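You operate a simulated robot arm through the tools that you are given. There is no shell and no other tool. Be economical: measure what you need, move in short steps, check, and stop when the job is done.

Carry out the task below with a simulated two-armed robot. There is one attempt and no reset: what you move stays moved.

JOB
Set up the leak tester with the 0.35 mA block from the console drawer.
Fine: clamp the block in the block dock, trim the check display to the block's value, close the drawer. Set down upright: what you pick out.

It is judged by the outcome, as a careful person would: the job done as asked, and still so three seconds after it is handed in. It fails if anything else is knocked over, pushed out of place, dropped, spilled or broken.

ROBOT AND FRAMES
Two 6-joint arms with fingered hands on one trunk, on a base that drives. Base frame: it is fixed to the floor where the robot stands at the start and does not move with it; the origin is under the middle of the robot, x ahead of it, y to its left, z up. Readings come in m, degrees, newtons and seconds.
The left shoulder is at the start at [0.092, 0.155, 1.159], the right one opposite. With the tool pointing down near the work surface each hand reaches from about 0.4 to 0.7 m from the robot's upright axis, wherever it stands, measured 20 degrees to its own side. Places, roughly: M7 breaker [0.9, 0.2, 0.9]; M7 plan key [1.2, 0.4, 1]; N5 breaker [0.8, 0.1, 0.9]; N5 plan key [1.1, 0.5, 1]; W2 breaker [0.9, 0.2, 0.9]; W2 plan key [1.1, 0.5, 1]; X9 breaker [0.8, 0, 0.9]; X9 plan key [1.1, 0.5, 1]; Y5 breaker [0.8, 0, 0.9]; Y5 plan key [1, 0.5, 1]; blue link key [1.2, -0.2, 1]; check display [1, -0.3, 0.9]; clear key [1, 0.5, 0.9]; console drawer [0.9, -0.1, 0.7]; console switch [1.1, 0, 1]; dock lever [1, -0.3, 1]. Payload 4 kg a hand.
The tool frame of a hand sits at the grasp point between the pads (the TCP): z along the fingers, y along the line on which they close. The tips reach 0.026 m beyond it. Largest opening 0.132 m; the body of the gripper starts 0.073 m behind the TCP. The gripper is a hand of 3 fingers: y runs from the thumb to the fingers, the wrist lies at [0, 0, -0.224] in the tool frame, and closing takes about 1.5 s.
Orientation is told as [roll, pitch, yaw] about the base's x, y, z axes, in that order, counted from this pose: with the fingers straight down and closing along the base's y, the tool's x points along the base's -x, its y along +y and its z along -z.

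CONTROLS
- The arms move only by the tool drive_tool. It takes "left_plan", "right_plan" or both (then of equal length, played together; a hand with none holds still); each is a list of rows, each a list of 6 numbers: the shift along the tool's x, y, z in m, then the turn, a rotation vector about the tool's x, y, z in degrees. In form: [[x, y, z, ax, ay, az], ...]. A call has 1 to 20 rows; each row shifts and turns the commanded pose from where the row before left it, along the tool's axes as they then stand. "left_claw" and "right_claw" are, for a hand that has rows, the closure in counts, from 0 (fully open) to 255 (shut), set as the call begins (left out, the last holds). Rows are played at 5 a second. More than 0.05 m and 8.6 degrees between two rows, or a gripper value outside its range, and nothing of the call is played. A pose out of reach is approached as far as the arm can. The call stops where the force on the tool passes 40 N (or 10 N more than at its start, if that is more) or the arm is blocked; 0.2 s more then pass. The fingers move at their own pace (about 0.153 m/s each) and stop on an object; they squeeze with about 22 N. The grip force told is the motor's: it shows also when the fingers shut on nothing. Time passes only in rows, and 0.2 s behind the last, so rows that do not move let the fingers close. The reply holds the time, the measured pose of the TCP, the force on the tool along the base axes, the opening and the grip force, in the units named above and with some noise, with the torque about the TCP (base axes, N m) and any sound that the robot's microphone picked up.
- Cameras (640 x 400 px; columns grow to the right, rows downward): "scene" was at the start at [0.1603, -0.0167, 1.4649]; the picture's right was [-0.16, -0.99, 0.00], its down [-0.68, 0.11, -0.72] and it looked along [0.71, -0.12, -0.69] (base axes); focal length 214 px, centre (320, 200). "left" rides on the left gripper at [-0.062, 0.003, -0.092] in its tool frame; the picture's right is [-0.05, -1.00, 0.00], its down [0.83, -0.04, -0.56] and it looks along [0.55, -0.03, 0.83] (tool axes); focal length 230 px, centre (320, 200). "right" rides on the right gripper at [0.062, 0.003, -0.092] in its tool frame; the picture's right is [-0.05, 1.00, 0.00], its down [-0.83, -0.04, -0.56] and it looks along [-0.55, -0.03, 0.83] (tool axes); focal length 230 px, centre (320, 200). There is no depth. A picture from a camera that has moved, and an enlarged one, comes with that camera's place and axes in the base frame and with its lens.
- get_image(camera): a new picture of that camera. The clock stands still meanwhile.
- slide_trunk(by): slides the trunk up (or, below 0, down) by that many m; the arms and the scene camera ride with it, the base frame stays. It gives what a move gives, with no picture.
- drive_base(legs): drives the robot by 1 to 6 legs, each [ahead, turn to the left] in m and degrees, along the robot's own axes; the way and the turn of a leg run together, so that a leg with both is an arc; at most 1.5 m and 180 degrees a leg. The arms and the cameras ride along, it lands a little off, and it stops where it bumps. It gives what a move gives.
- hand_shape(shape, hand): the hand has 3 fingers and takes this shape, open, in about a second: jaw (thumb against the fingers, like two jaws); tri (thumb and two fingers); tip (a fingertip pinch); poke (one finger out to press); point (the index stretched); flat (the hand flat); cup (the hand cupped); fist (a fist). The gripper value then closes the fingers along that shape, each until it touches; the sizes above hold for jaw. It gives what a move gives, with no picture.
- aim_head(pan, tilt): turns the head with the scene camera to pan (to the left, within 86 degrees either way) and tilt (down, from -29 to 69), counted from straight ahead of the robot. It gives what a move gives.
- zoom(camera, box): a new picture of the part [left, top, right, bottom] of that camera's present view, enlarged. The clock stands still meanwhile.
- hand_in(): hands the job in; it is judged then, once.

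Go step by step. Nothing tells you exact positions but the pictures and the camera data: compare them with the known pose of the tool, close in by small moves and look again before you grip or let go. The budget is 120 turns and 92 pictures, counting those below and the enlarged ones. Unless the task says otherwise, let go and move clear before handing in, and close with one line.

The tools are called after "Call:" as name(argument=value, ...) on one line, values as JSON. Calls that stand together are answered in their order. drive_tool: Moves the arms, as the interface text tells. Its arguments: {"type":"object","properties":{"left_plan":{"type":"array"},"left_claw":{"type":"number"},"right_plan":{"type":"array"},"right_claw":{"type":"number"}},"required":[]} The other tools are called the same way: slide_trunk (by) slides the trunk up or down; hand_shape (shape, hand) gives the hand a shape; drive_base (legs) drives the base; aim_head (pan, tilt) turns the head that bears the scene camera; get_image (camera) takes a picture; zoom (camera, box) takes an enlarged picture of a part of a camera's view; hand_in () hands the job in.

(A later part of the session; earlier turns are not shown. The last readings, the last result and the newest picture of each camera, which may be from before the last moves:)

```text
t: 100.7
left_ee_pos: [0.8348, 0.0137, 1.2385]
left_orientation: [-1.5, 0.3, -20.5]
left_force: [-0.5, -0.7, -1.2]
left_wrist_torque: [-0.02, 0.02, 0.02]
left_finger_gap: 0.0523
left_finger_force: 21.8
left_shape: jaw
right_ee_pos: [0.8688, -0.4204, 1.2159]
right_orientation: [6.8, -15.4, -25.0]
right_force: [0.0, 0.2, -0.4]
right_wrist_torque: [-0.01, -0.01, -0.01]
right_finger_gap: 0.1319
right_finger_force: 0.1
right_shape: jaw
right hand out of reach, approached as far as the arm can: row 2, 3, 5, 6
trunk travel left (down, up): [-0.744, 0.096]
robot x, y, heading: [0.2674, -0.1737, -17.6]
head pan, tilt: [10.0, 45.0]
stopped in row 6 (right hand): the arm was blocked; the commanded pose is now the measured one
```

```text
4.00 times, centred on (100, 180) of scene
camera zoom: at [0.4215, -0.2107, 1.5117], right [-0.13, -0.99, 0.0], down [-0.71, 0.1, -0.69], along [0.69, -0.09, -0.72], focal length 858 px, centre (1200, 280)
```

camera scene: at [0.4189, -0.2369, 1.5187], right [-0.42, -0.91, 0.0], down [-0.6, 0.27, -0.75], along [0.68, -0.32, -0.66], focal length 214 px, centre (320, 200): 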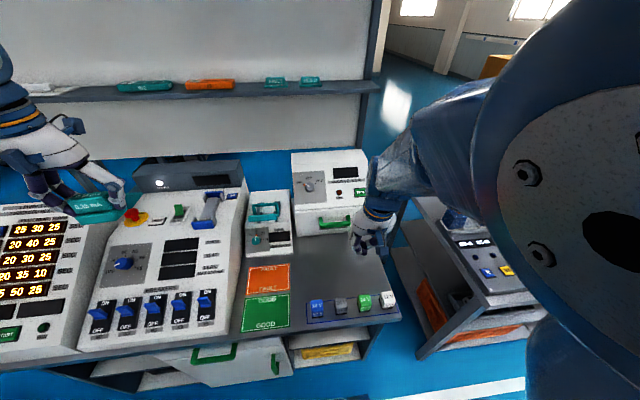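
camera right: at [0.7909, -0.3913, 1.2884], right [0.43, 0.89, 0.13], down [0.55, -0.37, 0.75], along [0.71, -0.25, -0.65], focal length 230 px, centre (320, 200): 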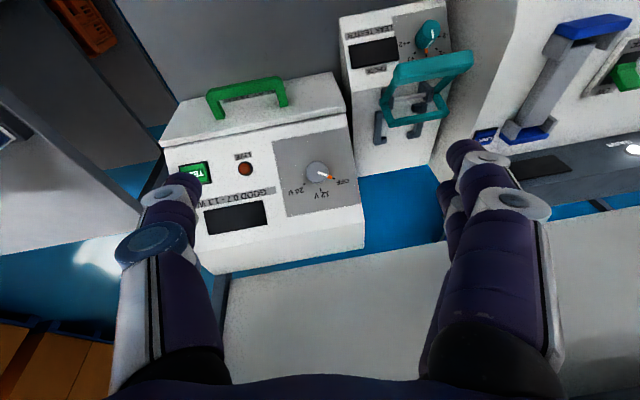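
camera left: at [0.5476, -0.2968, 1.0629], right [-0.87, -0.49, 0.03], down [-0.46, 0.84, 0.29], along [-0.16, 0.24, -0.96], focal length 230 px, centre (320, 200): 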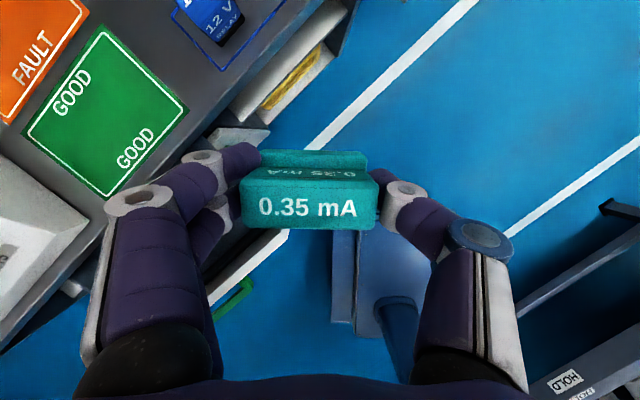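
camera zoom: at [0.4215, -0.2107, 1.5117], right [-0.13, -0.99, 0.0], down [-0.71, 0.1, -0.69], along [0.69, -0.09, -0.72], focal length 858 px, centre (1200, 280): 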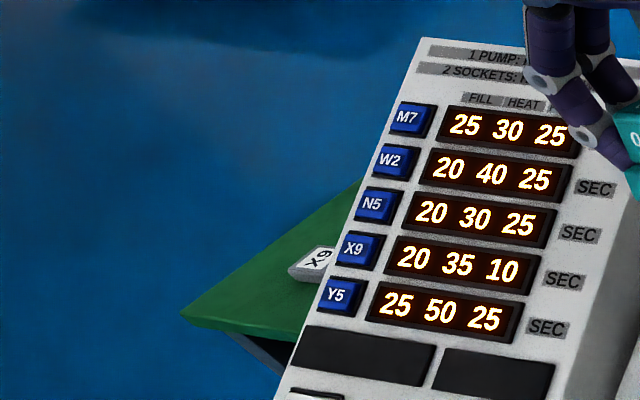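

The fingertips reach to the block's bottom, so for docking I must regrip higher. I'll clear the right hand away, then set the block upright on the free bench area right of the cards.

Call:
drive_tool(right_plan=[[0.025, -0.035, 0, 0, 0, 0], [0.025, -0.035, 0, 0, 0, 0], [0.025, -0.035, 0, 0, 0, 0], [0.025, -0.035, 0, 0, 0, 0], [0.025, -0.035, 0, 0, 0, 0], [0.025, -0.035, 0, 0, 0, 0], [0.025, -0.035, 0, 0, 0, 0]])

Call:
drive_tool(left_plan=[[0, -0.02, 0, 0, -7.5, -1.7], [0, -0.04, 0, 0, -7.5, -1.7], [0, -0.042, 0, 0, 0, 0], [0, -0.042, 0, 0, 0, 0], [0, -0.042, 0, 0, 0, 0], [0, -0.042, 0, 0, 0, 0], [0, -0.042, 0, 0, 0, 0], [0, -0.042, 0, 0, 0, 0], [0, -0.042, 0, 0, 0, 0], [0, -0.03, 0, 0, 0, 0]])

Call:
get_image(camera="scene")

```text
t: 102.3
left_ee_pos: [0.8334, 0.0105, 1.24]
left_orientation: [-1.4, 0.0, -20.4]
left_force: [-0.5, -0.5, -1.8]
left_wrist_torque: [0.02, -0.05, -0.03]
left_finger_gap: 0.0523
left_finger_force: 22.2
left_shape: jaw
right_ee_pos: [0.6449, -0.5787, 1.1081]
right_orientation: [6.0, -13.3, -23.9]
right_force: [-0.5, -0.3, -0.6]
right_wrist_torque: [0.01, 0.02, 0.04]
right_finger_gap: 0.132
right_finger_force: 0.0
right_shape: jaw
right hand out of reach, approached as far as the arm can: row 6, 7
trunk travel left (down, up): [-0.744, 0.096]
robot x, y, heading: [0.2685, -0.1741, -17.7]
head pan, tilt: [10.0, 45.0]
```

```text
t: 104.5
left_ee_pos: [0.8454, -0.3188, 1.3277]
left_orientation: [-5.7, -20.5, -14.0]
left_force: [-0.1, 0.4, -1.7]
left_wrist_torque: [0.01, 0.02, 0.0]
left_finger_gap: 0.0524
left_finger_force: 21.8
left_shape: jaw
left hand out of reach, approached as far as the arm can: row 1, 2, 8, 9, 10
right_ee_pos: [0.6479, -0.5775, 1.1079]
right_orientation: [5.9, -13.4, -23.7]
right_force: [-0.6, 0.0, 0.3]
right_wrist_torque: [0.01, 0.05, 0.02]
right_finger_gap: 0.1319
right_finger_force: 0.0
right_shape: jaw
trunk travel left (down, up): [-0.744, 0.096]
robot x, y, heading: [0.2647, -0.1727, -17.5]
head pan, tilt: [10.0, 45.0]
```

```text
35 pictures are left
camera scene: at [0.4244, -0.2133, 1.5113], right [-0.13, -0.99, 0.0], down [-0.72, 0.1, -0.69], along [0.69, -0.09, -0.72], focal length 214 px, centre (320, 200)
```

scene: 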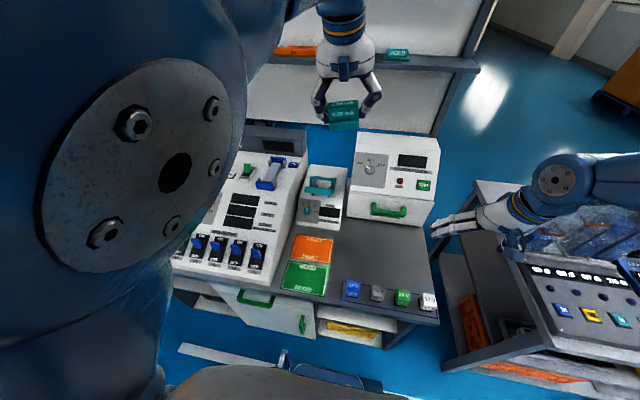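

Call:
drive_tool(left_plan=[[0.0148, -0.006, 0.04, -2.9, 2.7, 1.5], [0.0148, -0.006, 0.04, -2.8, 2.7, 1.5], [0.0148, -0.006, 0.04, 0, 0, 0], [0.0148, -0.006, 0.04, 0, 0, 0], [0.0148, -0.006, 0.04, 0, 0, 0], [0.0148, -0.006, 0.04, 0, 0, 0], [0.0148, -0.006, 0.04, 0, 0, 0], [0.0148, -0.006, 0.04, 0, 0, 0], [0.0148, -0.006, 0.04, 0, 0, 0]])

Call:
get_image(camera="scene")

Call:
get_image(camera="left")

```text
t: 106.5
left_ee_pos: [0.9056, -0.2753, 0.9556]
left_orientation: [1.8, -14.6, -15.4]
left_force: [0.3, -0.9, -1.1]
left_wrist_torque: [0.02, 0.02, -0.02]
left_finger_gap: 0.0523
left_finger_force: 22.3
left_shape: jaw
left hand out of reach, approached as far as the arm can: row 1, 2, 3, 4, 5, 6, 7, 8, 9
right_ee_pos: [0.6484, -0.577, 1.1086]
right_orientation: [5.8, -13.3, -23.7]
right_force: [-0.9, 0.6, -0.6]
right_wrist_torque: [-0.01, 0.03, 0.0]
right_finger_gap: 0.132
right_finger_force: 0.0
right_shape: jaw
trunk travel left (down, up): [-0.744, 0.096]
robot x, y, heading: [0.2689, -0.1746, -17.5]
head pan, tilt: [10.0, 45.0]
```

```text
34 pictures are left
camera scene: at [0.4227, -0.212, 1.5116], right [-0.13, -0.99, 0.0], down [-0.71, 0.1, -0.69], along [0.69, -0.09, -0.72], focal length 214 px, centre (320, 200)
```

scene: 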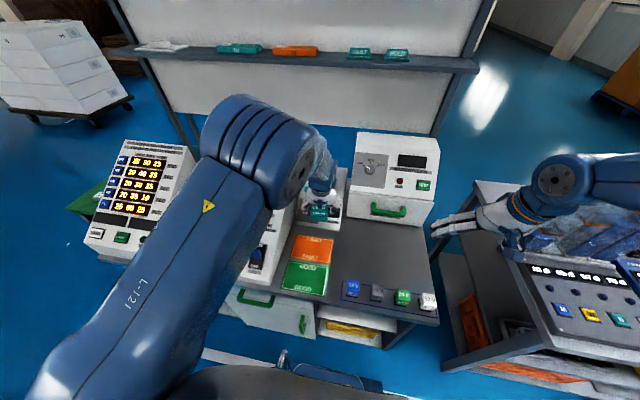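

```text
33 pictures are left
camera left: at [0.94, -0.2833, 1.0608], right [-0.21, -0.98, -0.02], down [-0.92, 0.19, 0.33], along [-0.32, 0.08, -0.94], focal length 230 px, centre (320, 200)
```

left: 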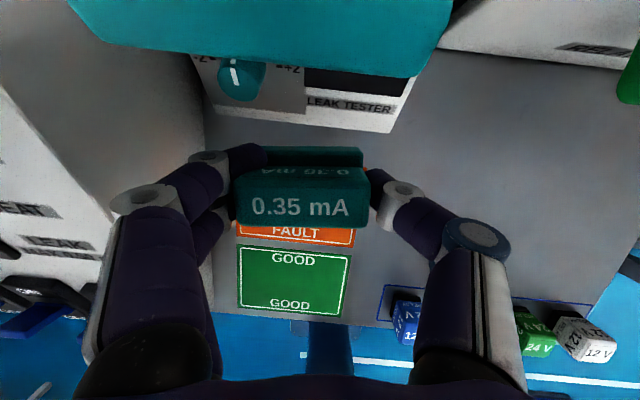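

The left arm stopped short of the free area. I'll back the base 0.07 m and turn 9° right so the block comes over the clear grey bench.

Call:
drive_base(legs=[[-0.07, 0], [0, -9]])

Call:
get_image(camera="left")

```text
t: 108.2
left_ee_pos: [0.8022, -0.353, 0.9282]
left_orientation: [2.7, -11.6, -25.3]
left_force: [-0.5, 0.3, -2.7]
left_wrist_torque: [-0.01, 0.03, 0.01]
left_finger_gap: 0.0522
left_finger_force: 22.0
left_shape: jaw
right_ee_pos: [0.5148, -0.6121, 1.1098]
right_orientation: [5.8, -13.4, -32.7]
right_force: [0.7, -0.1, -0.6]
right_wrist_torque: [0.05, 0.03, 0.02]
right_finger_gap: 0.1321
right_finger_force: 0.1
right_shape: jaw
trunk travel left (down, up): [-0.744, 0.096]
robot x, y, heading: [0.1963, -0.1534, -26.9]
head pan, tilt: [10.0, 45.0]
```

```text
32 pictures are left
camera left: at [0.8394, -0.3696, 1.031], right [-0.37, -0.93, -0.03], down [-0.87, 0.33, 0.37], along [-0.34, 0.17, -0.93], focal length 230 px, centre (320, 200)
```

left: 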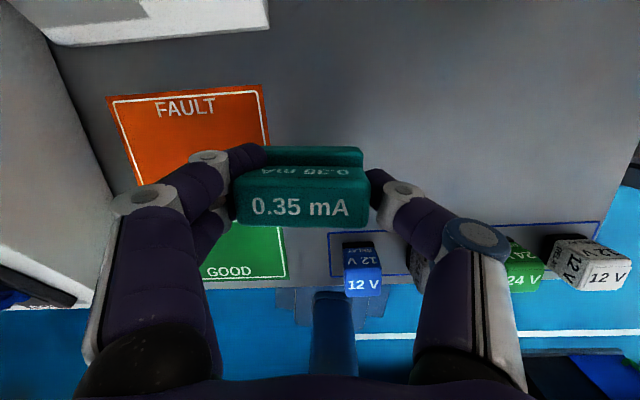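

The spot below is clear grey bench. Lowering upright.

Call:
drive_tool(left_plan=[[0.005, 0, 0.019, 1.7, -1.7, 0], [0.005, 0, 0.019, 1.7, -1.7, 0], [0.005, 0, 0.019, 0, 0, 0], [0.004, 0, 0.015, 0, 0, 0]])

Call:
get_image(camera="left")

```text
t: 109.2
left_ee_pos: [0.7868, -0.3434, 0.8649]
left_orientation: [-0.5, -16.4, -25.5]
left_force: [-0.3, -0.1, -1.5]
left_wrist_torque: [-0.03, 0.01, 0.02]
left_finger_gap: 0.0521
left_finger_force: 22.6
left_shape: jaw
right_ee_pos: [0.4886, -0.5972, 1.0921]
right_orientation: [5.5, -10.2, -32.6]
right_force: [-0.6, 0.0, 0.2]
right_wrist_torque: [0.01, -0.01, 0.03]
right_finger_gap: 0.132
right_finger_force: 0.1
right_shape: jaw
trunk travel left (down, up): [-0.744, 0.096]
robot x, y, heading: [0.1998, -0.1514, -26.5]
head pan, tilt: [10.0, 45.0]
```

```text
31 pictures are left
camera left: at [0.8182, -0.3522, 0.9716], right [-0.39, -0.92, 0.02], down [-0.88, 0.37, 0.3], along [-0.28, 0.1, -0.95], focal length 230 px, centre (320, 200)
```

left: 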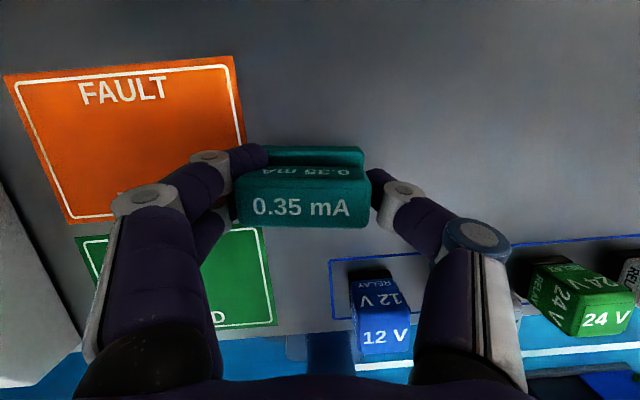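

Call:
drive_tool(left_plan=[[0.0013, 0, 0.0048, 0, 0, 0], [0.0013, 0, 0.0048, 0, 0, 0], [0.0013, 0, 0.0048, 0, 0, 0], [0.0013, 0, 0.0048, 0, 0, 0]])

Call:
drive_tool(left_plan=[[0.001, 0, 0.0037, 0, 0, 0], [0.001, 0, 0.0037, 0, 0, 0]])

```text
t: 110.2
left_ee_pos: [0.789, -0.3424, 0.8454]
left_orientation: [-0.5, -16.4, -25.3]
left_force: [0.5, 0.1, -1.3]
left_wrist_torque: [-0.04, 0.01, -0.03]
left_finger_gap: 0.0522
left_finger_force: 22.1
left_shape: jaw
right_ee_pos: [0.4903, -0.5968, 1.0917]
right_orientation: [5.5, -10.2, -32.7]
right_force: [-0.2, -0.3, 0.0]
right_wrist_torque: [0.0, 0.02, -0.04]
right_finger_gap: 0.1319
right_finger_force: 0.1
right_shape: jaw
trunk travel left (down, up): [-0.744, 0.096]
robot x, y, heading: [0.1985, -0.1555, -26.6]
head pan, tilt: [10.0, 45.0]
```

```text
t: 110.8
left_ee_pos: [0.7908, -0.3444, 0.841]
left_orientation: [-0.5, -16.8, -25.4]
left_force: [3.6, -2.8, 15.7]
left_wrist_torque: [0.51, -0.33, -0.22]
left_finger_gap: 0.052
left_finger_force: 22.1
left_shape: jaw
right_ee_pos: [0.4883, -0.5963, 1.0914]
right_orientation: [5.5, -10.3, -32.5]
right_force: [0.3, -0.4, -0.2]
right_wrist_torque: [0.01, 0.0, 0.0]
right_finger_gap: 0.1318
right_finger_force: 0.1
right_shape: jaw
trunk travel left (down, up): [-0.744, 0.096]
robot x, y, heading: [0.1998, -0.1494, -26.8]
head pan, tilt: [10.0, 45.0]
```

The block touches the bench. I open, raise the grip by about 14 mm, and regrip.

Call:
drive_tool(left_plan=[[-0.0005, 0, -0.002, 0, 0, 0], [0, 0, 0, 0, 0, 0], [0, 0, 0, 0, 0, 0], [0, 0, 0, 0, 0, 0]], left_claw=110)

Call:
get_image(camera="left")

```text
t: 111.8
left_ee_pos: [0.7876, -0.3423, 0.8402]
left_orientation: [-0.4, -16.4, -25.3]
left_force: [0.3, -1.4, 5.4]
left_wrist_torque: [0.16, -0.14, 0.03]
left_finger_gap: 0.0726
left_finger_force: 0.0
left_shape: jaw
right_ee_pos: [0.4887, -0.5965, 1.0912]
right_orientation: [5.3, -10.3, -32.6]
right_force: [0.1, 0.1, 0.8]
right_wrist_torque: [-0.02, 0.0, 0.01]
right_finger_gap: 0.1321
right_finger_force: 0.0
right_shape: jaw
trunk travel left (down, up): [-0.744, 0.096]
robot x, y, heading: [0.1971, -0.1539, -26.8]
head pan, tilt: [10.0, 45.0]
```

```text
30 pictures are left
camera left: at [0.8194, -0.3518, 0.9467], right [-0.38, -0.92, 0.02], down [-0.88, 0.37, 0.3], along [-0.28, 0.1, -0.95], focal length 230 px, centre (320, 200)
```

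left: 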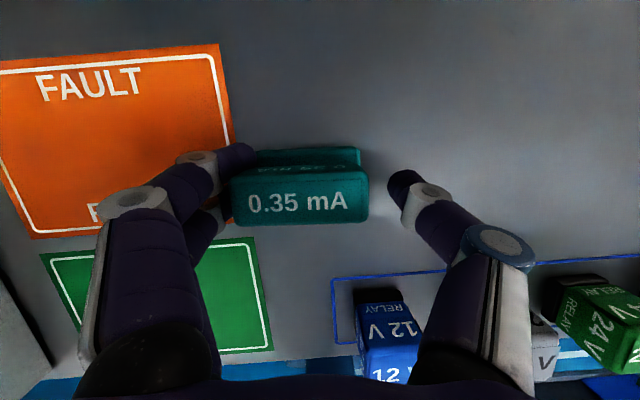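

Call:
drive_tool(left_plan=[[-0.001, 0.003, -0.0035, 0, 0, 0], [-0.001, 0.003, -0.0045, 0, 0, 0], [-0.002, 0.001, -0.0065, 0, 0, 0], [0, 0, 0, 0, 0, 0]], left_claw=100)

Call:
drive_tool(left_plan=[[0, 0, 0, 0, 0, 0], [0, 0, 0, 0, 0, 0], [0, 0, 0, 0, 0, 0], [0, 0, 0, 0, 0, 0], [0, 0, 0, 0, 0, 0]], left_claw=255)

Call:
drive_tool(left_plan=[[-0.007, 0, -0.026, 0, 0, 0], [-0.009, 0, -0.035, 0, 0, 0], [-0.009, 0, -0.035, 0, 0, 0], [-0.009, 0, -0.035, 0, 0, 0], [-0.009, 0, -0.035, 0, 0, 0]])

Call:
get_image(camera="left")

```text
t: 112.8
left_ee_pos: [0.7932, -0.3366, 0.855]
left_orientation: [-0.5, -16.4, -25.4]
left_force: [0.4, -0.2, -0.3]
left_wrist_torque: [0.04, -0.01, 0.0]
left_finger_gap: 0.0797
left_finger_force: 0.0
left_shape: jaw
right_ee_pos: [0.4904, -0.5953, 1.0902]
right_orientation: [5.4, -10.2, -32.6]
right_force: [0.5, -0.5, -0.6]
right_wrist_torque: [0.03, 0.01, 0.04]
right_finger_gap: 0.1321
right_finger_force: 0.1
right_shape: jaw
trunk travel left (down, up): [-0.744, 0.096]
robot x, y, heading: [0.1988, -0.1494, -26.8]
head pan, tilt: [10.0, 45.0]
```

```text
t: 114.0
left_ee_pos: [0.7922, -0.3368, 0.8552]
left_orientation: [-0.4, -16.4, -25.2]
left_force: [-0.2, 0.0, 2.6]
left_wrist_torque: [0.07, 0.02, 0.01]
left_finger_gap: 0.0459
left_finger_force: 22.2
left_shape: jaw
right_ee_pos: [0.4896, -0.5965, 1.0904]
right_orientation: [5.4, -10.2, -32.5]
right_force: [0.6, 0.2, -0.5]
right_wrist_torque: [-0.02, -0.01, -0.02]
right_finger_gap: 0.132
right_finger_force: 0.0
right_shape: jaw
trunk travel left (down, up): [-0.744, 0.096]
robot x, y, heading: [0.1988, -0.1503, -26.8]
head pan, tilt: [10.0, 45.0]
```

```text
t: 115.4
left_ee_pos: [0.7279, -0.2897, 0.9195]
left_orientation: [-3.1, -2.6, -21.7]
left_force: [0.1, 0.1, -1.1]
left_wrist_torque: [-0.03, 0.01, 0.02]
left_finger_gap: 0.0451
left_finger_force: 22.2
left_shape: jaw
right_ee_pos: [0.4665, -0.581, 1.0709]
right_orientation: [5.1, -6.8, -32.4]
right_force: [-0.3, -0.1, 1.0]
right_wrist_torque: [-0.02, 0.02, 0.01]
right_finger_gap: 0.1319
right_finger_force: 0.1
right_shape: jaw
trunk travel left (down, up): [-0.744, 0.096]
robot x, y, heading: [0.2002, -0.1534, -26.7]
head pan, tilt: [10.0, 45.0]
stopped in row 5 (left hand): the arm was blocked; the commanded pose is now the measured one
```

```text
29 pictures are left
camera left: at [0.7832, -0.3016, 1.0146], right [-0.32, -0.94, 0.06], down [-0.8, 0.3, 0.52], along [-0.51, 0.12, -0.85], focal length 230 px, centre (320, 200)
```

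left: 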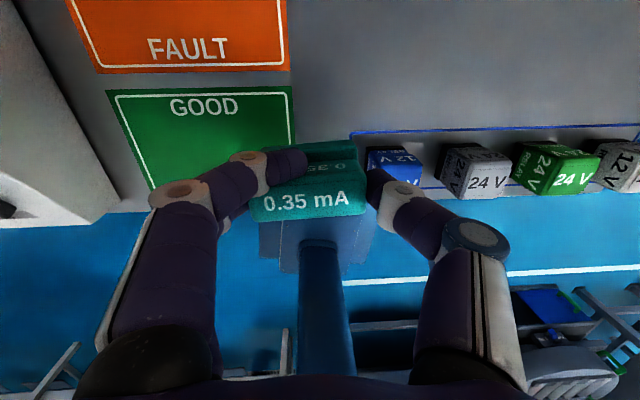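

Call:
zoom(camera="left", box=[220, 120, 420, 245])

Call:
get_image(camera="scene")

```text
3.20 times, centred on (320, 182) of left
camera zoom: at [0.7832, -0.3016, 1.0146], right [-0.32, -0.94, 0.06], down [-0.8, 0.3, 0.52], along [-0.51, 0.12, -0.85], focal length 736 px, centre (320, 256)
```

zoom: 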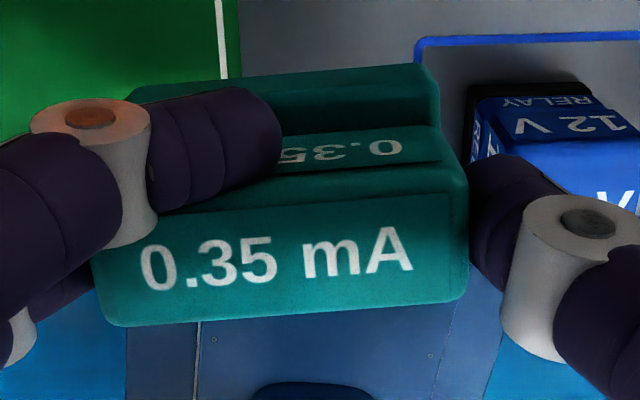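

```text
27 pictures are left
camera scene: at [0.3474, -0.214, 1.5117], right [-0.29, -0.96, 0.0], down [-0.69, 0.21, -0.69], along [0.67, -0.2, -0.72], focal length 214 px, centre (320, 200)
```

scene: 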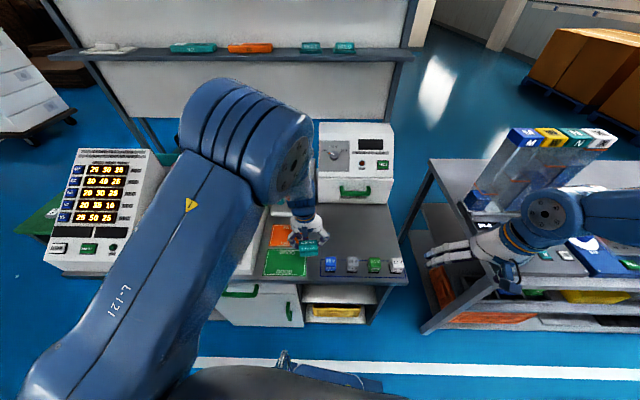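

One finger sits behind the block's narrow top, so this grip is skewed. I'll set it back down at the same pose and regrip a little further back.

Call:
drive_tool(left_plan=[[-0.02, -0.004, 0, -1.4, -7, 1.7], [-0.02, -0.004, 0, -1.3, -6.8, 1.8], [-0.018, -0.004, 0.0053, 0, 0, 0], [-0.018, -0.003, 0.0054, 0, 0, 0], [0.0042, 0, 0.0144, 0, 0, 0], [0.0042, 0, 0.0144, 0, 0, 0]])

Call:
get_image(camera="left")

```text
t: 116.1
left_ee_pos: [0.773, -0.2961, 0.932]
left_orientation: [-2.7, -16.4, -20.8]
left_force: [0.2, -0.7, -0.3]
left_wrist_torque: [-0.01, 0.0, 0.03]
left_finger_gap: 0.0454
left_finger_force: 21.9
left_shape: jaw
left hand out of reach, approached as far as the arm can: row 2
right_ee_pos: [0.4422, -0.5654, 1.0535]
right_orientation: [4.8, -3.6, -32.3]
right_force: [0.2, 0.9, 0.4]
right_wrist_torque: [-0.03, 0.03, -0.05]
right_finger_gap: 0.1321
right_finger_force: 0.2
right_shape: jaw
trunk travel left (down, up): [-0.744, 0.096]
robot x, y, heading: [0.2029, -0.1513, -26.7]
head pan, tilt: [10.0, 45.0]
stopped in row 3 (left hand): the arm was blocked; the commanded pose is now the measured one
```

```text
26 pictures are left
camera left: at [0.8057, -0.2997, 1.0383], right [-0.32, -0.95, 0.06], down [-0.9, 0.32, 0.3], along [-0.3, 0.04, -0.95], focal length 230 px, centre (320, 200)
```

left: 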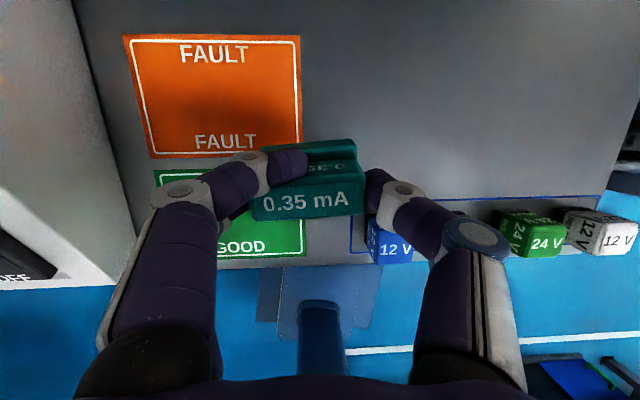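

Call:
drive_tool(left_plan=[[-0.008, -0.01, 0.0025, -1.1, 0, 2.2], [-0.008, -0.01, 0.0025, -1.1, 0, 2.2], [-0.008, -0.009, 0.0025, 0, 0, 0], [-0.008, 0, 0.0025, 0, 0, 0]])

Call:
slide_trunk(by=-0.05)

```text
t: 116.5
left_ee_pos: [0.7634, -0.2866, 0.9314]
left_orientation: [-3.7, -15.3, -19.2]
left_force: [-0.4, -0.1, -1.6]
left_wrist_torque: [-0.05, -0.03, 0.04]
left_finger_gap: 0.0453
left_finger_force: 21.7
left_shape: jaw
right_ee_pos: [0.4172, -0.5499, 1.0392]
right_orientation: [4.5, -0.2, -32.2]
right_force: [-0.5, -0.1, 0.7]
right_wrist_torque: [-0.01, 0.02, 0.02]
right_finger_gap: 0.1321
right_finger_force: 0.0
right_shape: jaw
trunk travel left (down, up): [-0.744, 0.096]
robot x, y, heading: [0.2007, -0.1519, -27.1]
head pan, tilt: [10.0, 45.0]
stopped in row 1 (left hand): the arm was blocked; the commanded pose is now the measured one
```

```text
t: 116.8
left_ee_pos: [0.7517, -0.2734, 0.9314]
left_orientation: [-5.0, -14.8, -17.5]
left_force: [1.2, -0.9, -0.4]
left_wrist_torque: [0.0, 0.04, -0.02]
left_finger_gap: 0.0455
left_finger_force: 22.5
left_shape: jaw
right_ee_pos: [0.3938, -0.5329, 1.0237]
right_orientation: [4.2, 2.8, -32.0]
right_force: [0.1, 0.3, 1.5]
right_wrist_torque: [-0.01, -0.02, 0.02]
right_finger_gap: 0.1319
right_finger_force: 0.0
right_shape: jaw
trunk travel left (down, up): [-0.741, 0.099]
robot x, y, heading: [0.1993, -0.1549, -26.6]
head pan, tilt: [10.0, 45.0]
stopped: the arm was blocked; the commanded pose is now the measured one
```

The arm sits near a joint limit here. I'll ease it outward and upward with less tilt.

Call:
drive_tool(left_plan=[[-0.02, 0, -0.01, 0, 4, 0], [-0.02, 0, -0.01, 0, 4, 0], [-0.02, 0, 0, 0, 4, 0]])

Call:
get_image(camera="left")

```text
t: 117.6
left_ee_pos: [0.8017, -0.2964, 0.9706]
left_orientation: [-3.6, -4.5, -20.0]
left_force: [-0.8, 0.1, -0.9]
left_wrist_torque: [-0.02, 0.03, 0.02]
left_finger_gap: 0.0454
left_finger_force: 21.5
left_shape: jaw
right_ee_pos: [0.3956, -0.5338, 1.0245]
right_orientation: [4.0, 2.8, -32.0]
right_force: [1.1, 0.4, 1.0]
right_wrist_torque: [-0.04, 0.01, -0.03]
right_finger_gap: 0.1321
right_finger_force: 0.2
right_shape: jaw
trunk travel left (down, up): [-0.741, 0.099]
robot x, y, heading: [0.1979, -0.1488, -26.7]
head pan, tilt: [10.0, 45.0]
```

```text
25 pictures are left
camera left: at [0.8555, -0.304, 1.0671], right [-0.29, -0.95, 0.06], down [-0.82, 0.29, 0.49], along [-0.48, 0.09, -0.87], focal length 230 px, centre (320, 200)
```

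left: 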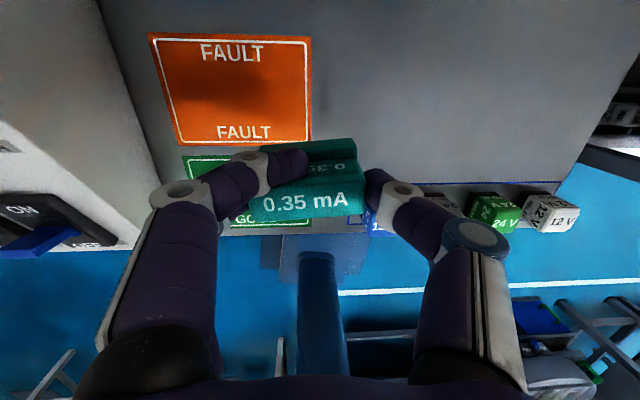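

Call:
drive_tool(left_plan=[[-0.018, -0.016, 0, -0.7, -3, 1.2], [-0.018, -0.016, 0, -0.7, -3, 1.2], [-0.018, -0.016, 0, -0.7, -3, 1.2], [-0.018, -0.016, 0, -0.7, -3, 1.2], [0.006, 0, 0.019, 0, 0, 0], [0.006, 0, 0.019, 0, 0, 0], [0.006, 0, 0.019, 0, 0, 0]])

Call:
get_image(camera="left")

```text
t: 119.2
left_ee_pos: [0.8431, -0.3816, 0.9249]
left_orientation: [0.1, -16.8, -24.4]
left_force: [-0.2, 0.5, -0.3]
left_wrist_torque: [-0.01, 0.02, 0.01]
left_finger_gap: 0.0453
left_finger_force: 21.9
left_shape: jaw
right_ee_pos: [0.3936, -0.5347, 1.0244]
right_orientation: [4.1, 2.7, -32.1]
right_force: [-0.9, -0.2, 0.7]
right_wrist_torque: [0.01, 0.0, 0.0]
right_finger_gap: 0.132
right_finger_force: 0.1
right_shape: jaw
trunk travel left (down, up): [-0.741, 0.099]
robot x, y, heading: [0.1947, -0.1481, -26.8]
head pan, tilt: [10.0, 45.0]
```

```text
24 pictures are left
camera left: at [0.873, -0.3912, 1.0316], right [-0.37, -0.93, 0.01], down [-0.89, 0.35, 0.29], along [-0.28, 0.1, -0.96], focal length 230 px, centre (320, 200)
```

left: 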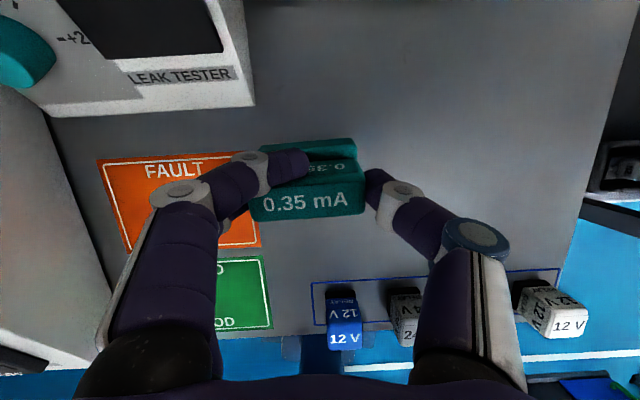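

Call:
drive_tool(left_plan=[[0.0048, 0, 0.0158, 0, 0, 0], [0.0048, 0, 0.0158, 0, 0, 0], [0.0048, 0, 0.0158, 0, 0, 0], [0.004, 0, 0.013, 0, 0, 0]])

Call:
drive_tool(left_plan=[[0.001, 0, 0.003, 0, 0, 0], [0.001, 0, 0.003, 0, 0, 0]])

```text
t: 120.2
left_ee_pos: [0.844, -0.3813, 0.8611]
left_orientation: [0.1, -16.7, -24.3]
left_force: [0.4, 0.7, -0.9]
left_wrist_torque: [-0.01, 0.01, -0.04]
left_finger_gap: 0.0453
left_finger_force: 22.2
left_shape: jaw
right_ee_pos: [0.3941, -0.5342, 1.0241]
right_orientation: [4.0, 2.7, -32.1]
right_force: [0.4, 0.3, -0.5]
right_wrist_torque: [0.03, 0.02, 0.0]
right_finger_gap: 0.1318
right_finger_force: 0.0
right_shape: jaw
trunk travel left (down, up): [-0.741, 0.099]
robot x, y, heading: [0.1982, -0.1528, -26.6]
head pan, tilt: [10.0, 45.0]
```

```text
t: 120.8
left_ee_pos: [0.844, -0.3813, 0.8578]
left_orientation: [0.1, -17.0, -24.4]
left_force: [2.1, 0.1, 6.5]
left_wrist_torque: [0.26, -0.1, -0.09]
left_finger_gap: 0.0452
left_finger_force: 21.4
left_shape: jaw
right_ee_pos: [0.3938, -0.5323, 1.024]
right_orientation: [4.1, 2.7, -32.1]
right_force: [0.3, 0.8, 0.3]
right_wrist_torque: [0.05, -0.01, 0.02]
right_finger_gap: 0.1318
right_finger_force: 0.0
right_shape: jaw
trunk travel left (down, up): [-0.741, 0.099]
robot x, y, heading: [0.1997, -0.1549, -26.7]
head pan, tilt: [10.0, 45.0]
```

Call:
drive_tool(left_plan=[[0, 0, 0, 0, 0, 0], [0, 0, 0, 0, 0, 0], [0, 0, 0, 0, 0, 0], [0, 0, -0.001, 0, 0, 0]], left_claw=85)

Call:
get_image(camera="left")

```text
t: 121.8
left_ee_pos: [0.8421, -0.382, 0.8574]
left_orientation: [0.1, -16.8, -24.4]
left_force: [0.3, 0.4, 0.1]
left_wrist_torque: [0.01, -0.01, 0.0]
left_finger_gap: 0.0877
left_finger_force: 0.1
left_shape: jaw
right_ee_pos: [0.3941, -0.5335, 1.0229]
right_orientation: [4.1, 2.7, -32.0]
right_force: [0.5, 0.7, 0.4]
right_wrist_torque: [-0.01, 0.02, -0.01]
right_finger_gap: 0.1321
right_finger_force: 0.1
right_shape: jaw
trunk travel left (down, up): [-0.741, 0.099]
robot x, y, heading: [0.1986, -0.1514, -26.6]
head pan, tilt: [10.0, 45.0]
```

```text
23 pictures are left
camera left: at [0.8723, -0.3901, 0.9636], right [-0.37, -0.93, 0.01], down [-0.89, 0.35, 0.29], along [-0.28, 0.1, -0.96], focal length 230 px, centre (320, 200)
```

left: 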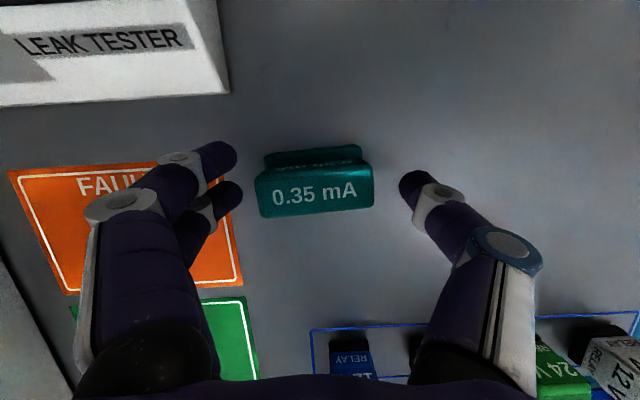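

The block stands upright. I shift the hand 7 mm back, match its yaw, lower 5 mm and grip again.

Call:
drive_tool(left_plan=[[0.004, 0.002, 0, 0, 0, -3], [0.004, 0, 0.0048, 0, 0, -3], [0, 0, 0, 0, 0, 0]])

Call:
drive_tool(left_plan=[[0, 0, 0, 0, 0, 0], [0, 0, 0, 0, 0, 0], [0, 0, 0, 0, 0, 0], [0, 0, 0, 0, 0, 0], [0, 0, 0, 0, 0, 0]], left_claw=255)

Call:
zoom(camera="left", box=[200, 110, 440, 260])

```text
t: 122.6
left_ee_pos: [0.8379, -0.3767, 0.8509]
left_orientation: [-1.7, -16.7, -18.1]
left_force: [-0.6, -0.3, 0.3]
left_wrist_torque: [-0.01, -0.02, -0.01]
left_finger_gap: 0.0877
left_finger_force: 0.1
left_shape: jaw
right_ee_pos: [0.3947, -0.5335, 1.025]
right_orientation: [4.2, 2.6, -32.0]
right_force: [0.1, 0.3, 0.5]
right_wrist_torque: [0.02, 0.0, -0.01]
right_finger_gap: 0.1319
right_finger_force: 0.1
right_shape: jaw
trunk travel left (down, up): [-0.741, 0.099]
robot x, y, heading: [0.1976, -0.148, -26.7]
head pan, tilt: [10.0, 45.0]
```

```text
t: 123.8
left_ee_pos: [0.8385, -0.3763, 0.8494]
left_orientation: [-1.7, -16.7, -18.1]
left_force: [-0.1, 0.0, 0.1]
left_wrist_torque: [0.0, 0.01, 0.01]
left_finger_gap: 0.0563
left_finger_force: 22.3
left_shape: jaw
right_ee_pos: [0.3941, -0.5344, 1.0246]
right_orientation: [4.2, 2.8, -32.0]
right_force: [-0.2, 0.6, -0.2]
right_wrist_torque: [-0.03, -0.02, 0.0]
right_finger_gap: 0.1321
right_finger_force: 0.0
right_shape: jaw
trunk travel left (down, up): [-0.741, 0.099]
robot x, y, heading: [0.2016, -0.1511, -26.8]
head pan, tilt: [10.0, 45.0]
```

```text
2.67 times, centred on (320, 185) of left
camera zoom: at [0.87, -0.3796, 0.9564], right [-0.27, -0.96, 0.04], down [-0.92, 0.27, 0.29], along [-0.29, 0.04, -0.95], focal length 614 px, centre (320, 240)
```

zoom: 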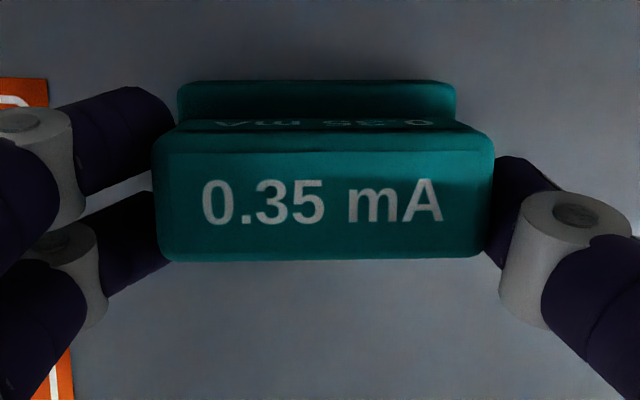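

A square, firm grip (0.056). Block centre is ~8 mm ahead of the TCP. Now lift well clear with arm and trunk.

Call:
drive_tool(left_plan=[[-0.0058, 0, -0.019, 0, 0, 0], [-0.0087, 0, -0.0287, 0, 0, 0], [-0.0087, 0, -0.0287, 0, 0, 0], [-0.0087, 0, -0.0287, 0, 0, 0], [-0.0087, 0, -0.0287, 0, 0, 0], [-0.0087, 0, -0.0287, 0, 0, 0]])

Call:
slide_trunk(by=0.09)

```text
t: 125.2
left_ee_pos: [0.8394, -0.3708, 1.0217]
left_orientation: [-1.7, -16.6, -18.0]
left_force: [0.1, -0.1, -1.4]
left_wrist_torque: [0.01, 0.0, 0.02]
left_finger_gap: 0.056
left_finger_force: 21.9
left_shape: jaw
right_ee_pos: [0.3938, -0.5349, 1.0258]
right_orientation: [4.1, 2.7, -32.0]
right_force: [0.3, 0.3, -1.0]
right_wrist_torque: [0.02, -0.01, -0.03]
right_finger_gap: 0.1322
right_finger_force: 0.1
right_shape: jaw
trunk travel left (down, up): [-0.741, 0.099]
robot x, y, heading: [0.2038, -0.1502, -26.4]
head pan, tilt: [10.0, 45.0]
```

```text
t: 126.4
left_ee_pos: [0.8394, -0.3708, 1.1091]
left_orientation: [-1.7, -16.7, -18.1]
left_force: [0.1, 0.3, -1.0]
left_wrist_torque: [0.0, 0.01, -0.01]
left_finger_gap: 0.0561
left_finger_force: 22.3
left_shape: jaw
right_ee_pos: [0.3947, -0.5341, 1.1146]
right_orientation: [4.0, 3.0, -32.0]
right_force: [0.7, 0.0, 0.4]
right_wrist_torque: [-0.03, 0.0, -0.03]
right_finger_gap: 0.132
right_finger_force: 0.1
right_shape: jaw
trunk travel left (down, up): [-0.831, 0.009]
robot x, y, heading: [0.2002, -0.1519, -26.8]
head pan, tilt: [10.0, 45.0]
```

Call:
drive_base(legs=[[0, 7], [0.14, 0]])

Call:
get_image(camera="scene")

```text
t: 128.4
left_ee_pos: [0.9873, -0.3403, 1.1148]
left_orientation: [-1.7, -17.0, -11.3]
left_force: [-0.4, -0.4, -0.5]
left_wrist_torque: [0.06, 0.03, 0.0]
left_finger_gap: 0.0561
left_finger_force: 21.6
left_shape: jaw
right_ee_pos: [0.5806, -0.5597, 1.1265]
right_orientation: [4.3, -0.6, -24.9]
right_force: [0.4, 0.5, 0.2]
right_wrist_torque: [0.03, 0.02, -0.05]
right_finger_gap: 0.1319
right_finger_force: 0.2
right_shape: jaw
trunk travel left (down, up): [-0.831, 0.009]
robot x, y, heading: [0.3315, -0.2012, -19.8]
head pan, tilt: [10.0, 45.0]
```

```text
21 pictures are left
camera scene: at [0.4698, -0.2415, 1.6004], right [-0.17, -0.98, 0.0], down [-0.7, 0.13, -0.7], along [0.69, -0.12, -0.71], focal length 214 px, centre (320, 200)
```

scene: 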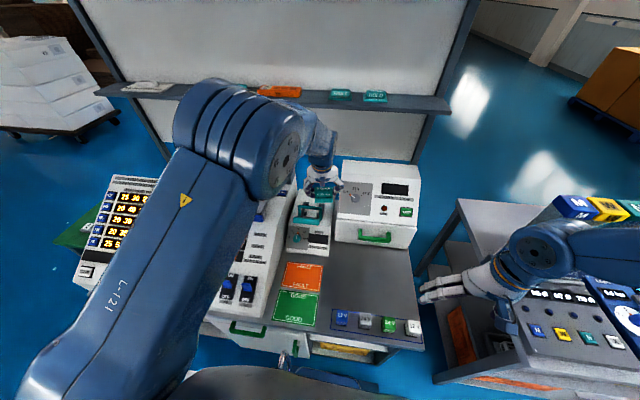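

Call:
drive_tool(left_plan=[[-0.0138, 0.0115, 0.0042, 0, 0, 1.5], [-0.0138, 0.0115, 0.0042, 0, 0, 1.5], [-0.0138, 0.0115, 0.0042, 0, 0, 1.5], [-0.0138, 0.0115, 0.0042, 0, 0, 1.4]])

Call:
zoom(camera="scene", box=[275, 165, 355, 265])

Call:
get_image(camera="left")

```text
t: 129.4
left_ee_pos: [1.0306, -0.2948, 1.132]
left_orientation: [0.3, -18.6, -17.1]
left_force: [0.3, 0.0, -1.6]
left_wrist_torque: [0.02, 0.0, 0.04]
left_finger_gap: 0.0558
left_finger_force: 22.5
left_shape: jaw
right_ee_pos: [0.5427, -0.5369, 1.1036]
right_orientation: [3.5, 5.5, -25.3]
right_force: [0.6, -0.5, 0.7]
right_wrist_torque: [-0.02, -0.04, -0.01]
right_finger_gap: 0.1322
right_finger_force: 0.0
right_shape: jaw
trunk travel left (down, up): [-0.831, 0.009]
robot x, y, heading: [0.333, -0.1976, -19.9]
head pan, tilt: [10.0, 45.0]
stopped in row 4 (left hand): the arm was blocked; the commanded pose is now the measured one
```

```text
4.00 times, centred on (315, 215) of scene
camera zoom: at [0.4873, -0.2461, 1.5985], right [-0.17, -0.98, 0.0], down [-0.71, 0.13, -0.69], along [0.68, -0.12, -0.72], focal length 858 px, centre (340, 140)
```

zoom: 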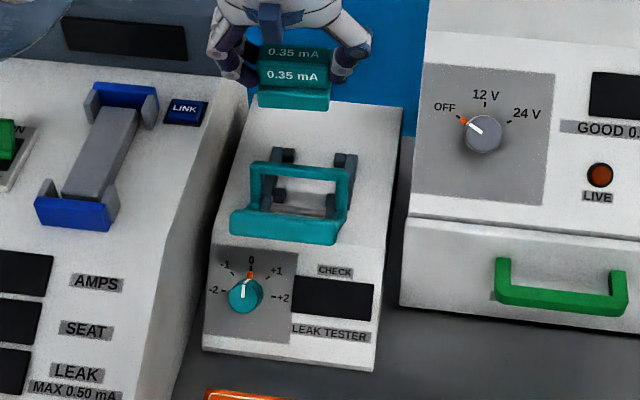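

```text
19 pictures are left
camera left: at [1.0582, -0.2998, 1.2395], right [-0.24, -0.97, 0.01], down [-0.94, 0.24, 0.26], along [-0.26, 0.05, -0.97], focal length 230 px, centre (320, 200)
```

left: 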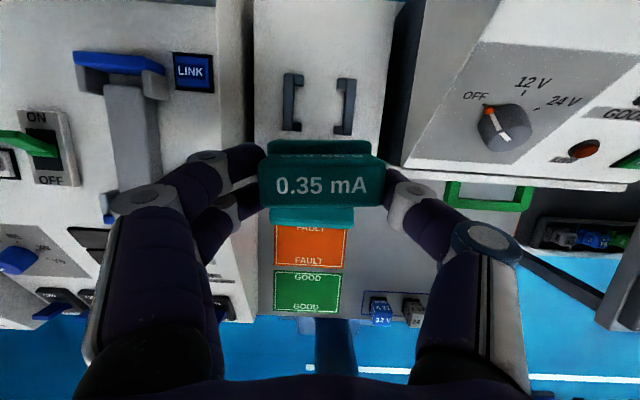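

I now see the seat from above: two facing C-guides centred near [1.10,-0.318], z≈0.89. I need a bit more reach: drive 5 cm forward and lower the trunk some.

Call:
drive_base(legs=[[0.05, 0]])

Call:
slide_trunk(by=-0.07)

Call:
get_image(camera="left")

```text
t: 130.5
left_ee_pos: [1.0539, -0.3002, 1.1389]
left_orientation: [0.1, -19.0, -16.6]
left_force: [-1.1, 0.1, -1.3]
left_wrist_torque: [0.0, -0.04, -0.01]
left_finger_gap: 0.0557
left_finger_force: 21.9
left_shape: jaw
right_ee_pos: [0.5936, -0.5442, 1.1052]
right_orientation: [3.7, 3.5, -24.7]
right_force: [-1.0, -0.6, -0.1]
right_wrist_torque: [-0.03, -0.02, 0.02]
right_finger_gap: 0.1319
right_finger_force: 0.0
right_shape: jaw
trunk travel left (down, up): [-0.831, 0.009]
robot x, y, heading: [0.3729, -0.2133, -19.0]
head pan, tilt: [10.0, 45.0]
stopped in leg 1: the robot was blocked; the commanded pose is now the measured one
```

```text
t: 131.6
left_ee_pos: [1.0555, -0.2979, 1.0688]
left_orientation: [0.1, -19.1, -16.5]
left_force: [-0.9, -0.3, -1.0]
left_wrist_torque: [0.0, 0.02, 0.03]
left_finger_gap: 0.0558
left_finger_force: 22.3
left_shape: jaw
right_ee_pos: [0.5954, -0.5429, 1.0344]
right_orientation: [3.7, 3.6, -24.6]
right_force: [-0.2, -0.7, -0.1]
right_wrist_torque: [-0.01, 0.01, -0.04]
right_finger_gap: 0.1322
right_finger_force: 0.1
right_shape: jaw
trunk travel left (down, up): [-0.761, 0.079]
robot x, y, heading: [0.3715, -0.2133, -19.1]
head pan, tilt: [10.0, 45.0]
```

```text
18 pictures are left
camera left: at [1.0827, -0.3022, 1.1773], right [-0.24, -0.97, 0.02], down [-0.94, 0.23, 0.25], along [-0.25, 0.05, -0.97], focal length 230 px, centre (320, 200)
```

left: 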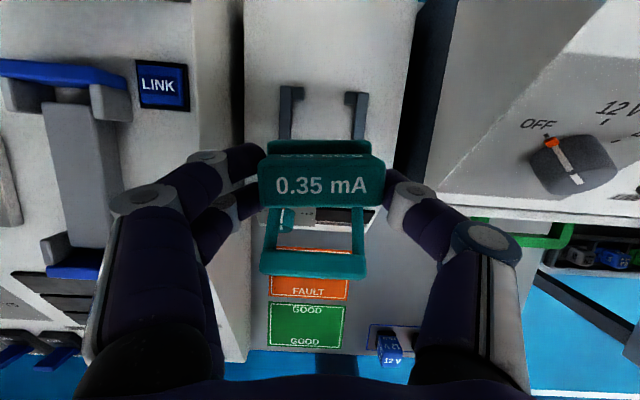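

Call:
zoom(camera="scene", box=[285, 175, 349, 215])

```text
10.00 times, centred on (317, 195) of scene
camera zoom: at [0.5254, -0.256, 1.5285], right [-0.16, -0.99, 0.0], down [-0.71, 0.12, -0.69], along [0.69, -0.11, -0.72], focal length 2145 px, centre (350, 250)
```

zoom: 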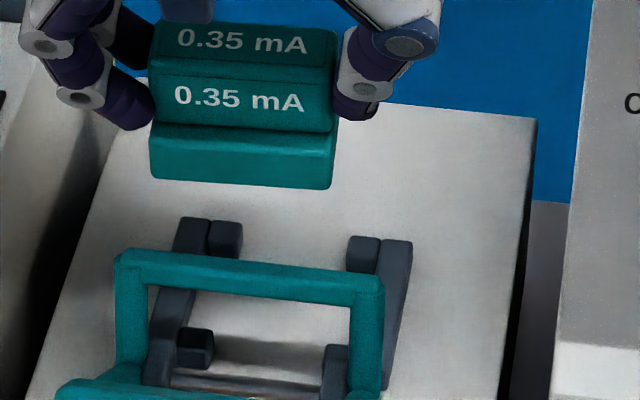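

The seat centre is at about [1.099,-0.3175], guide tops z≈0.906; block is at [1.065,-0.299]. I correct tilt/yaw and move over the seat.

Call:
drive_tool(left_plan=[[-0.009, -0.001, 0.0027, 0.6, 0.8, 1.6], [-0.009, -0.001, 0.0027, 0.6, 0.8, 1.6], [-0.009, -0.002, 0.0028, 0.6, 0.8, 1.5], [-0.0097, -0.001, 0.0028, 0, 0, 0]])

Call:
zoom(camera="scene", box=[285, 165, 349, 205])

Call:
get_image(camera="left")

```text
t: 132.6
left_ee_pos: [1.0918, -0.316, 1.0695]
left_orientation: [-0.2, -16.6, -21.4]
left_force: [0.1, -0.2, -1.5]
left_wrist_torque: [-0.01, 0.02, 0.01]
left_finger_gap: 0.0557
left_finger_force: 22.1
left_shape: jaw
right_ee_pos: [0.596, -0.5439, 1.0349]
right_orientation: [3.6, 3.6, -24.7]
right_force: [0.5, -0.6, 0.0]
right_wrist_torque: [-0.01, -0.01, 0.0]
right_finger_gap: 0.132
right_finger_force: 0.0
right_shape: jaw
trunk travel left (down, up): [-0.761, 0.079]
robot x, y, heading: [0.3686, -0.213, -18.8]
head pan, tilt: [10.0, 45.0]
```

```text
10.00 times, centred on (317, 185) of scene
camera zoom: at [0.5277, -0.2564, 1.5282], right [-0.16, -0.99, 0.0], down [-0.71, 0.12, -0.69], along [0.69, -0.11, -0.72], focal length 2145 px, centre (350, 350)
```

zoom: 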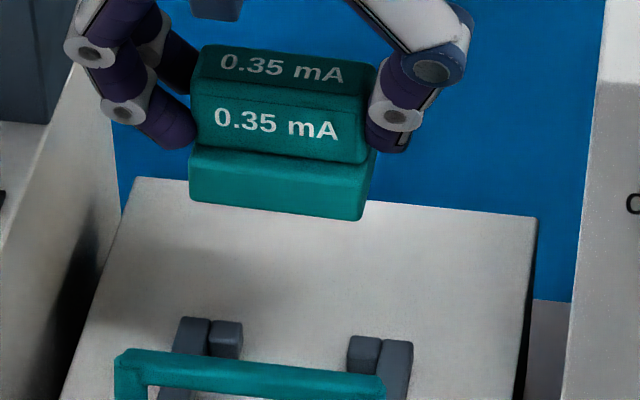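

```text
15 pictures are left
camera left: at [1.1231, -0.3233, 1.1759], right [-0.32, -0.95, 0.02], down [-0.9, 0.31, 0.3], along [-0.29, 0.08, -0.96], focal length 230 px, centre (320, 200)
```

left: 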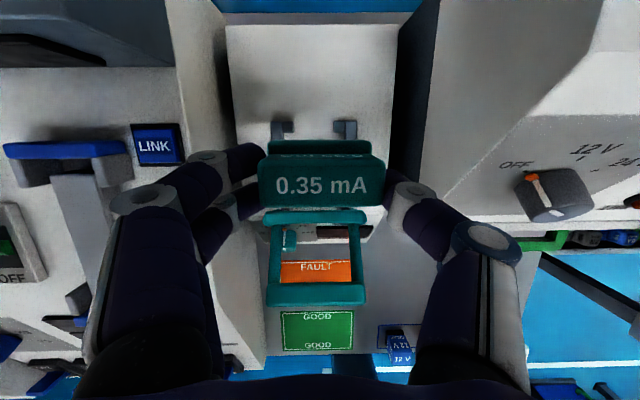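

Alignment looks good. Descend to just above the guides.

Call:
drive_tool(left_plan=[[0.0065, 0.002, 0.0215, 0, 0, 0], [0.0065, 0, 0.0215, 0, 0, 0], [0.0065, 0, 0.0215, 0, 0, 0], [0.0058, 0, 0.0192, 0, 0, 0]])

Call:
zoom(camera="scene", box=[285, 180, 349, 220])

Call:
zoom(camera="left", box=[220, 90, 420, 215])

```text
t: 133.6
left_ee_pos: [1.0931, -0.314, 0.9821]
left_orientation: [-0.2, -16.6, -21.5]
left_force: [0.1, -0.3, -2.0]
left_wrist_torque: [-0.06, 0.0, 0.02]
left_finger_gap: 0.0555
left_finger_force: 21.8
left_shape: jaw
right_ee_pos: [0.5974, -0.5438, 1.035]
right_orientation: [3.7, 3.7, -24.7]
right_force: [0.3, -0.3, 0.3]
right_wrist_torque: [0.01, 0.01, 0.01]
right_finger_gap: 0.1318
right_finger_force: 0.1
right_shape: jaw
trunk travel left (down, up): [-0.761, 0.079]
robot x, y, heading: [0.3699, -0.2162, -19.0]
head pan, tilt: [10.0, 45.0]
```

```text
10.00 times, centred on (317, 200) of scene
camera zoom: at [0.5276, -0.2561, 1.5283], right [-0.16, -0.99, 0.0], down [-0.71, 0.11, -0.69], along [0.69, -0.11, -0.72], focal length 2145 px, centre (350, 200)
```

zoom: 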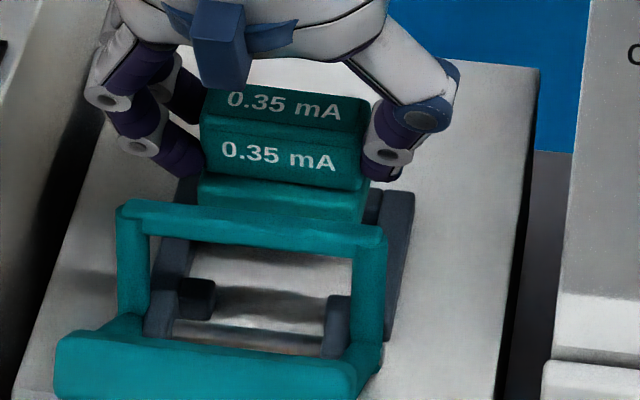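

```text
3.20 times, centred on (320, 152) of left
camera zoom: at [1.1234, -0.3212, 1.0885], right [-0.32, -0.95, 0.02], down [-0.9, 0.31, 0.29], along [-0.28, 0.08, -0.96], focal length 736 px, centre (320, 352)
```

zoom: 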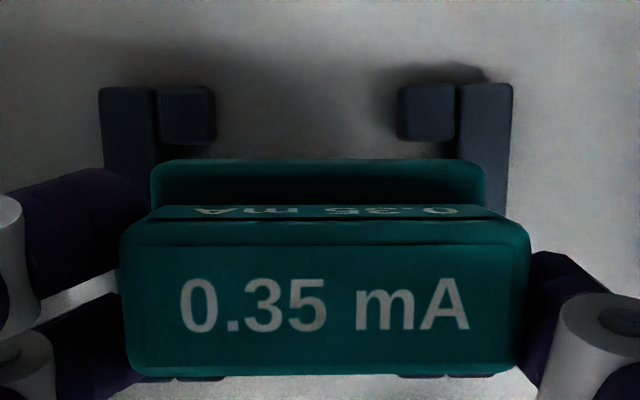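

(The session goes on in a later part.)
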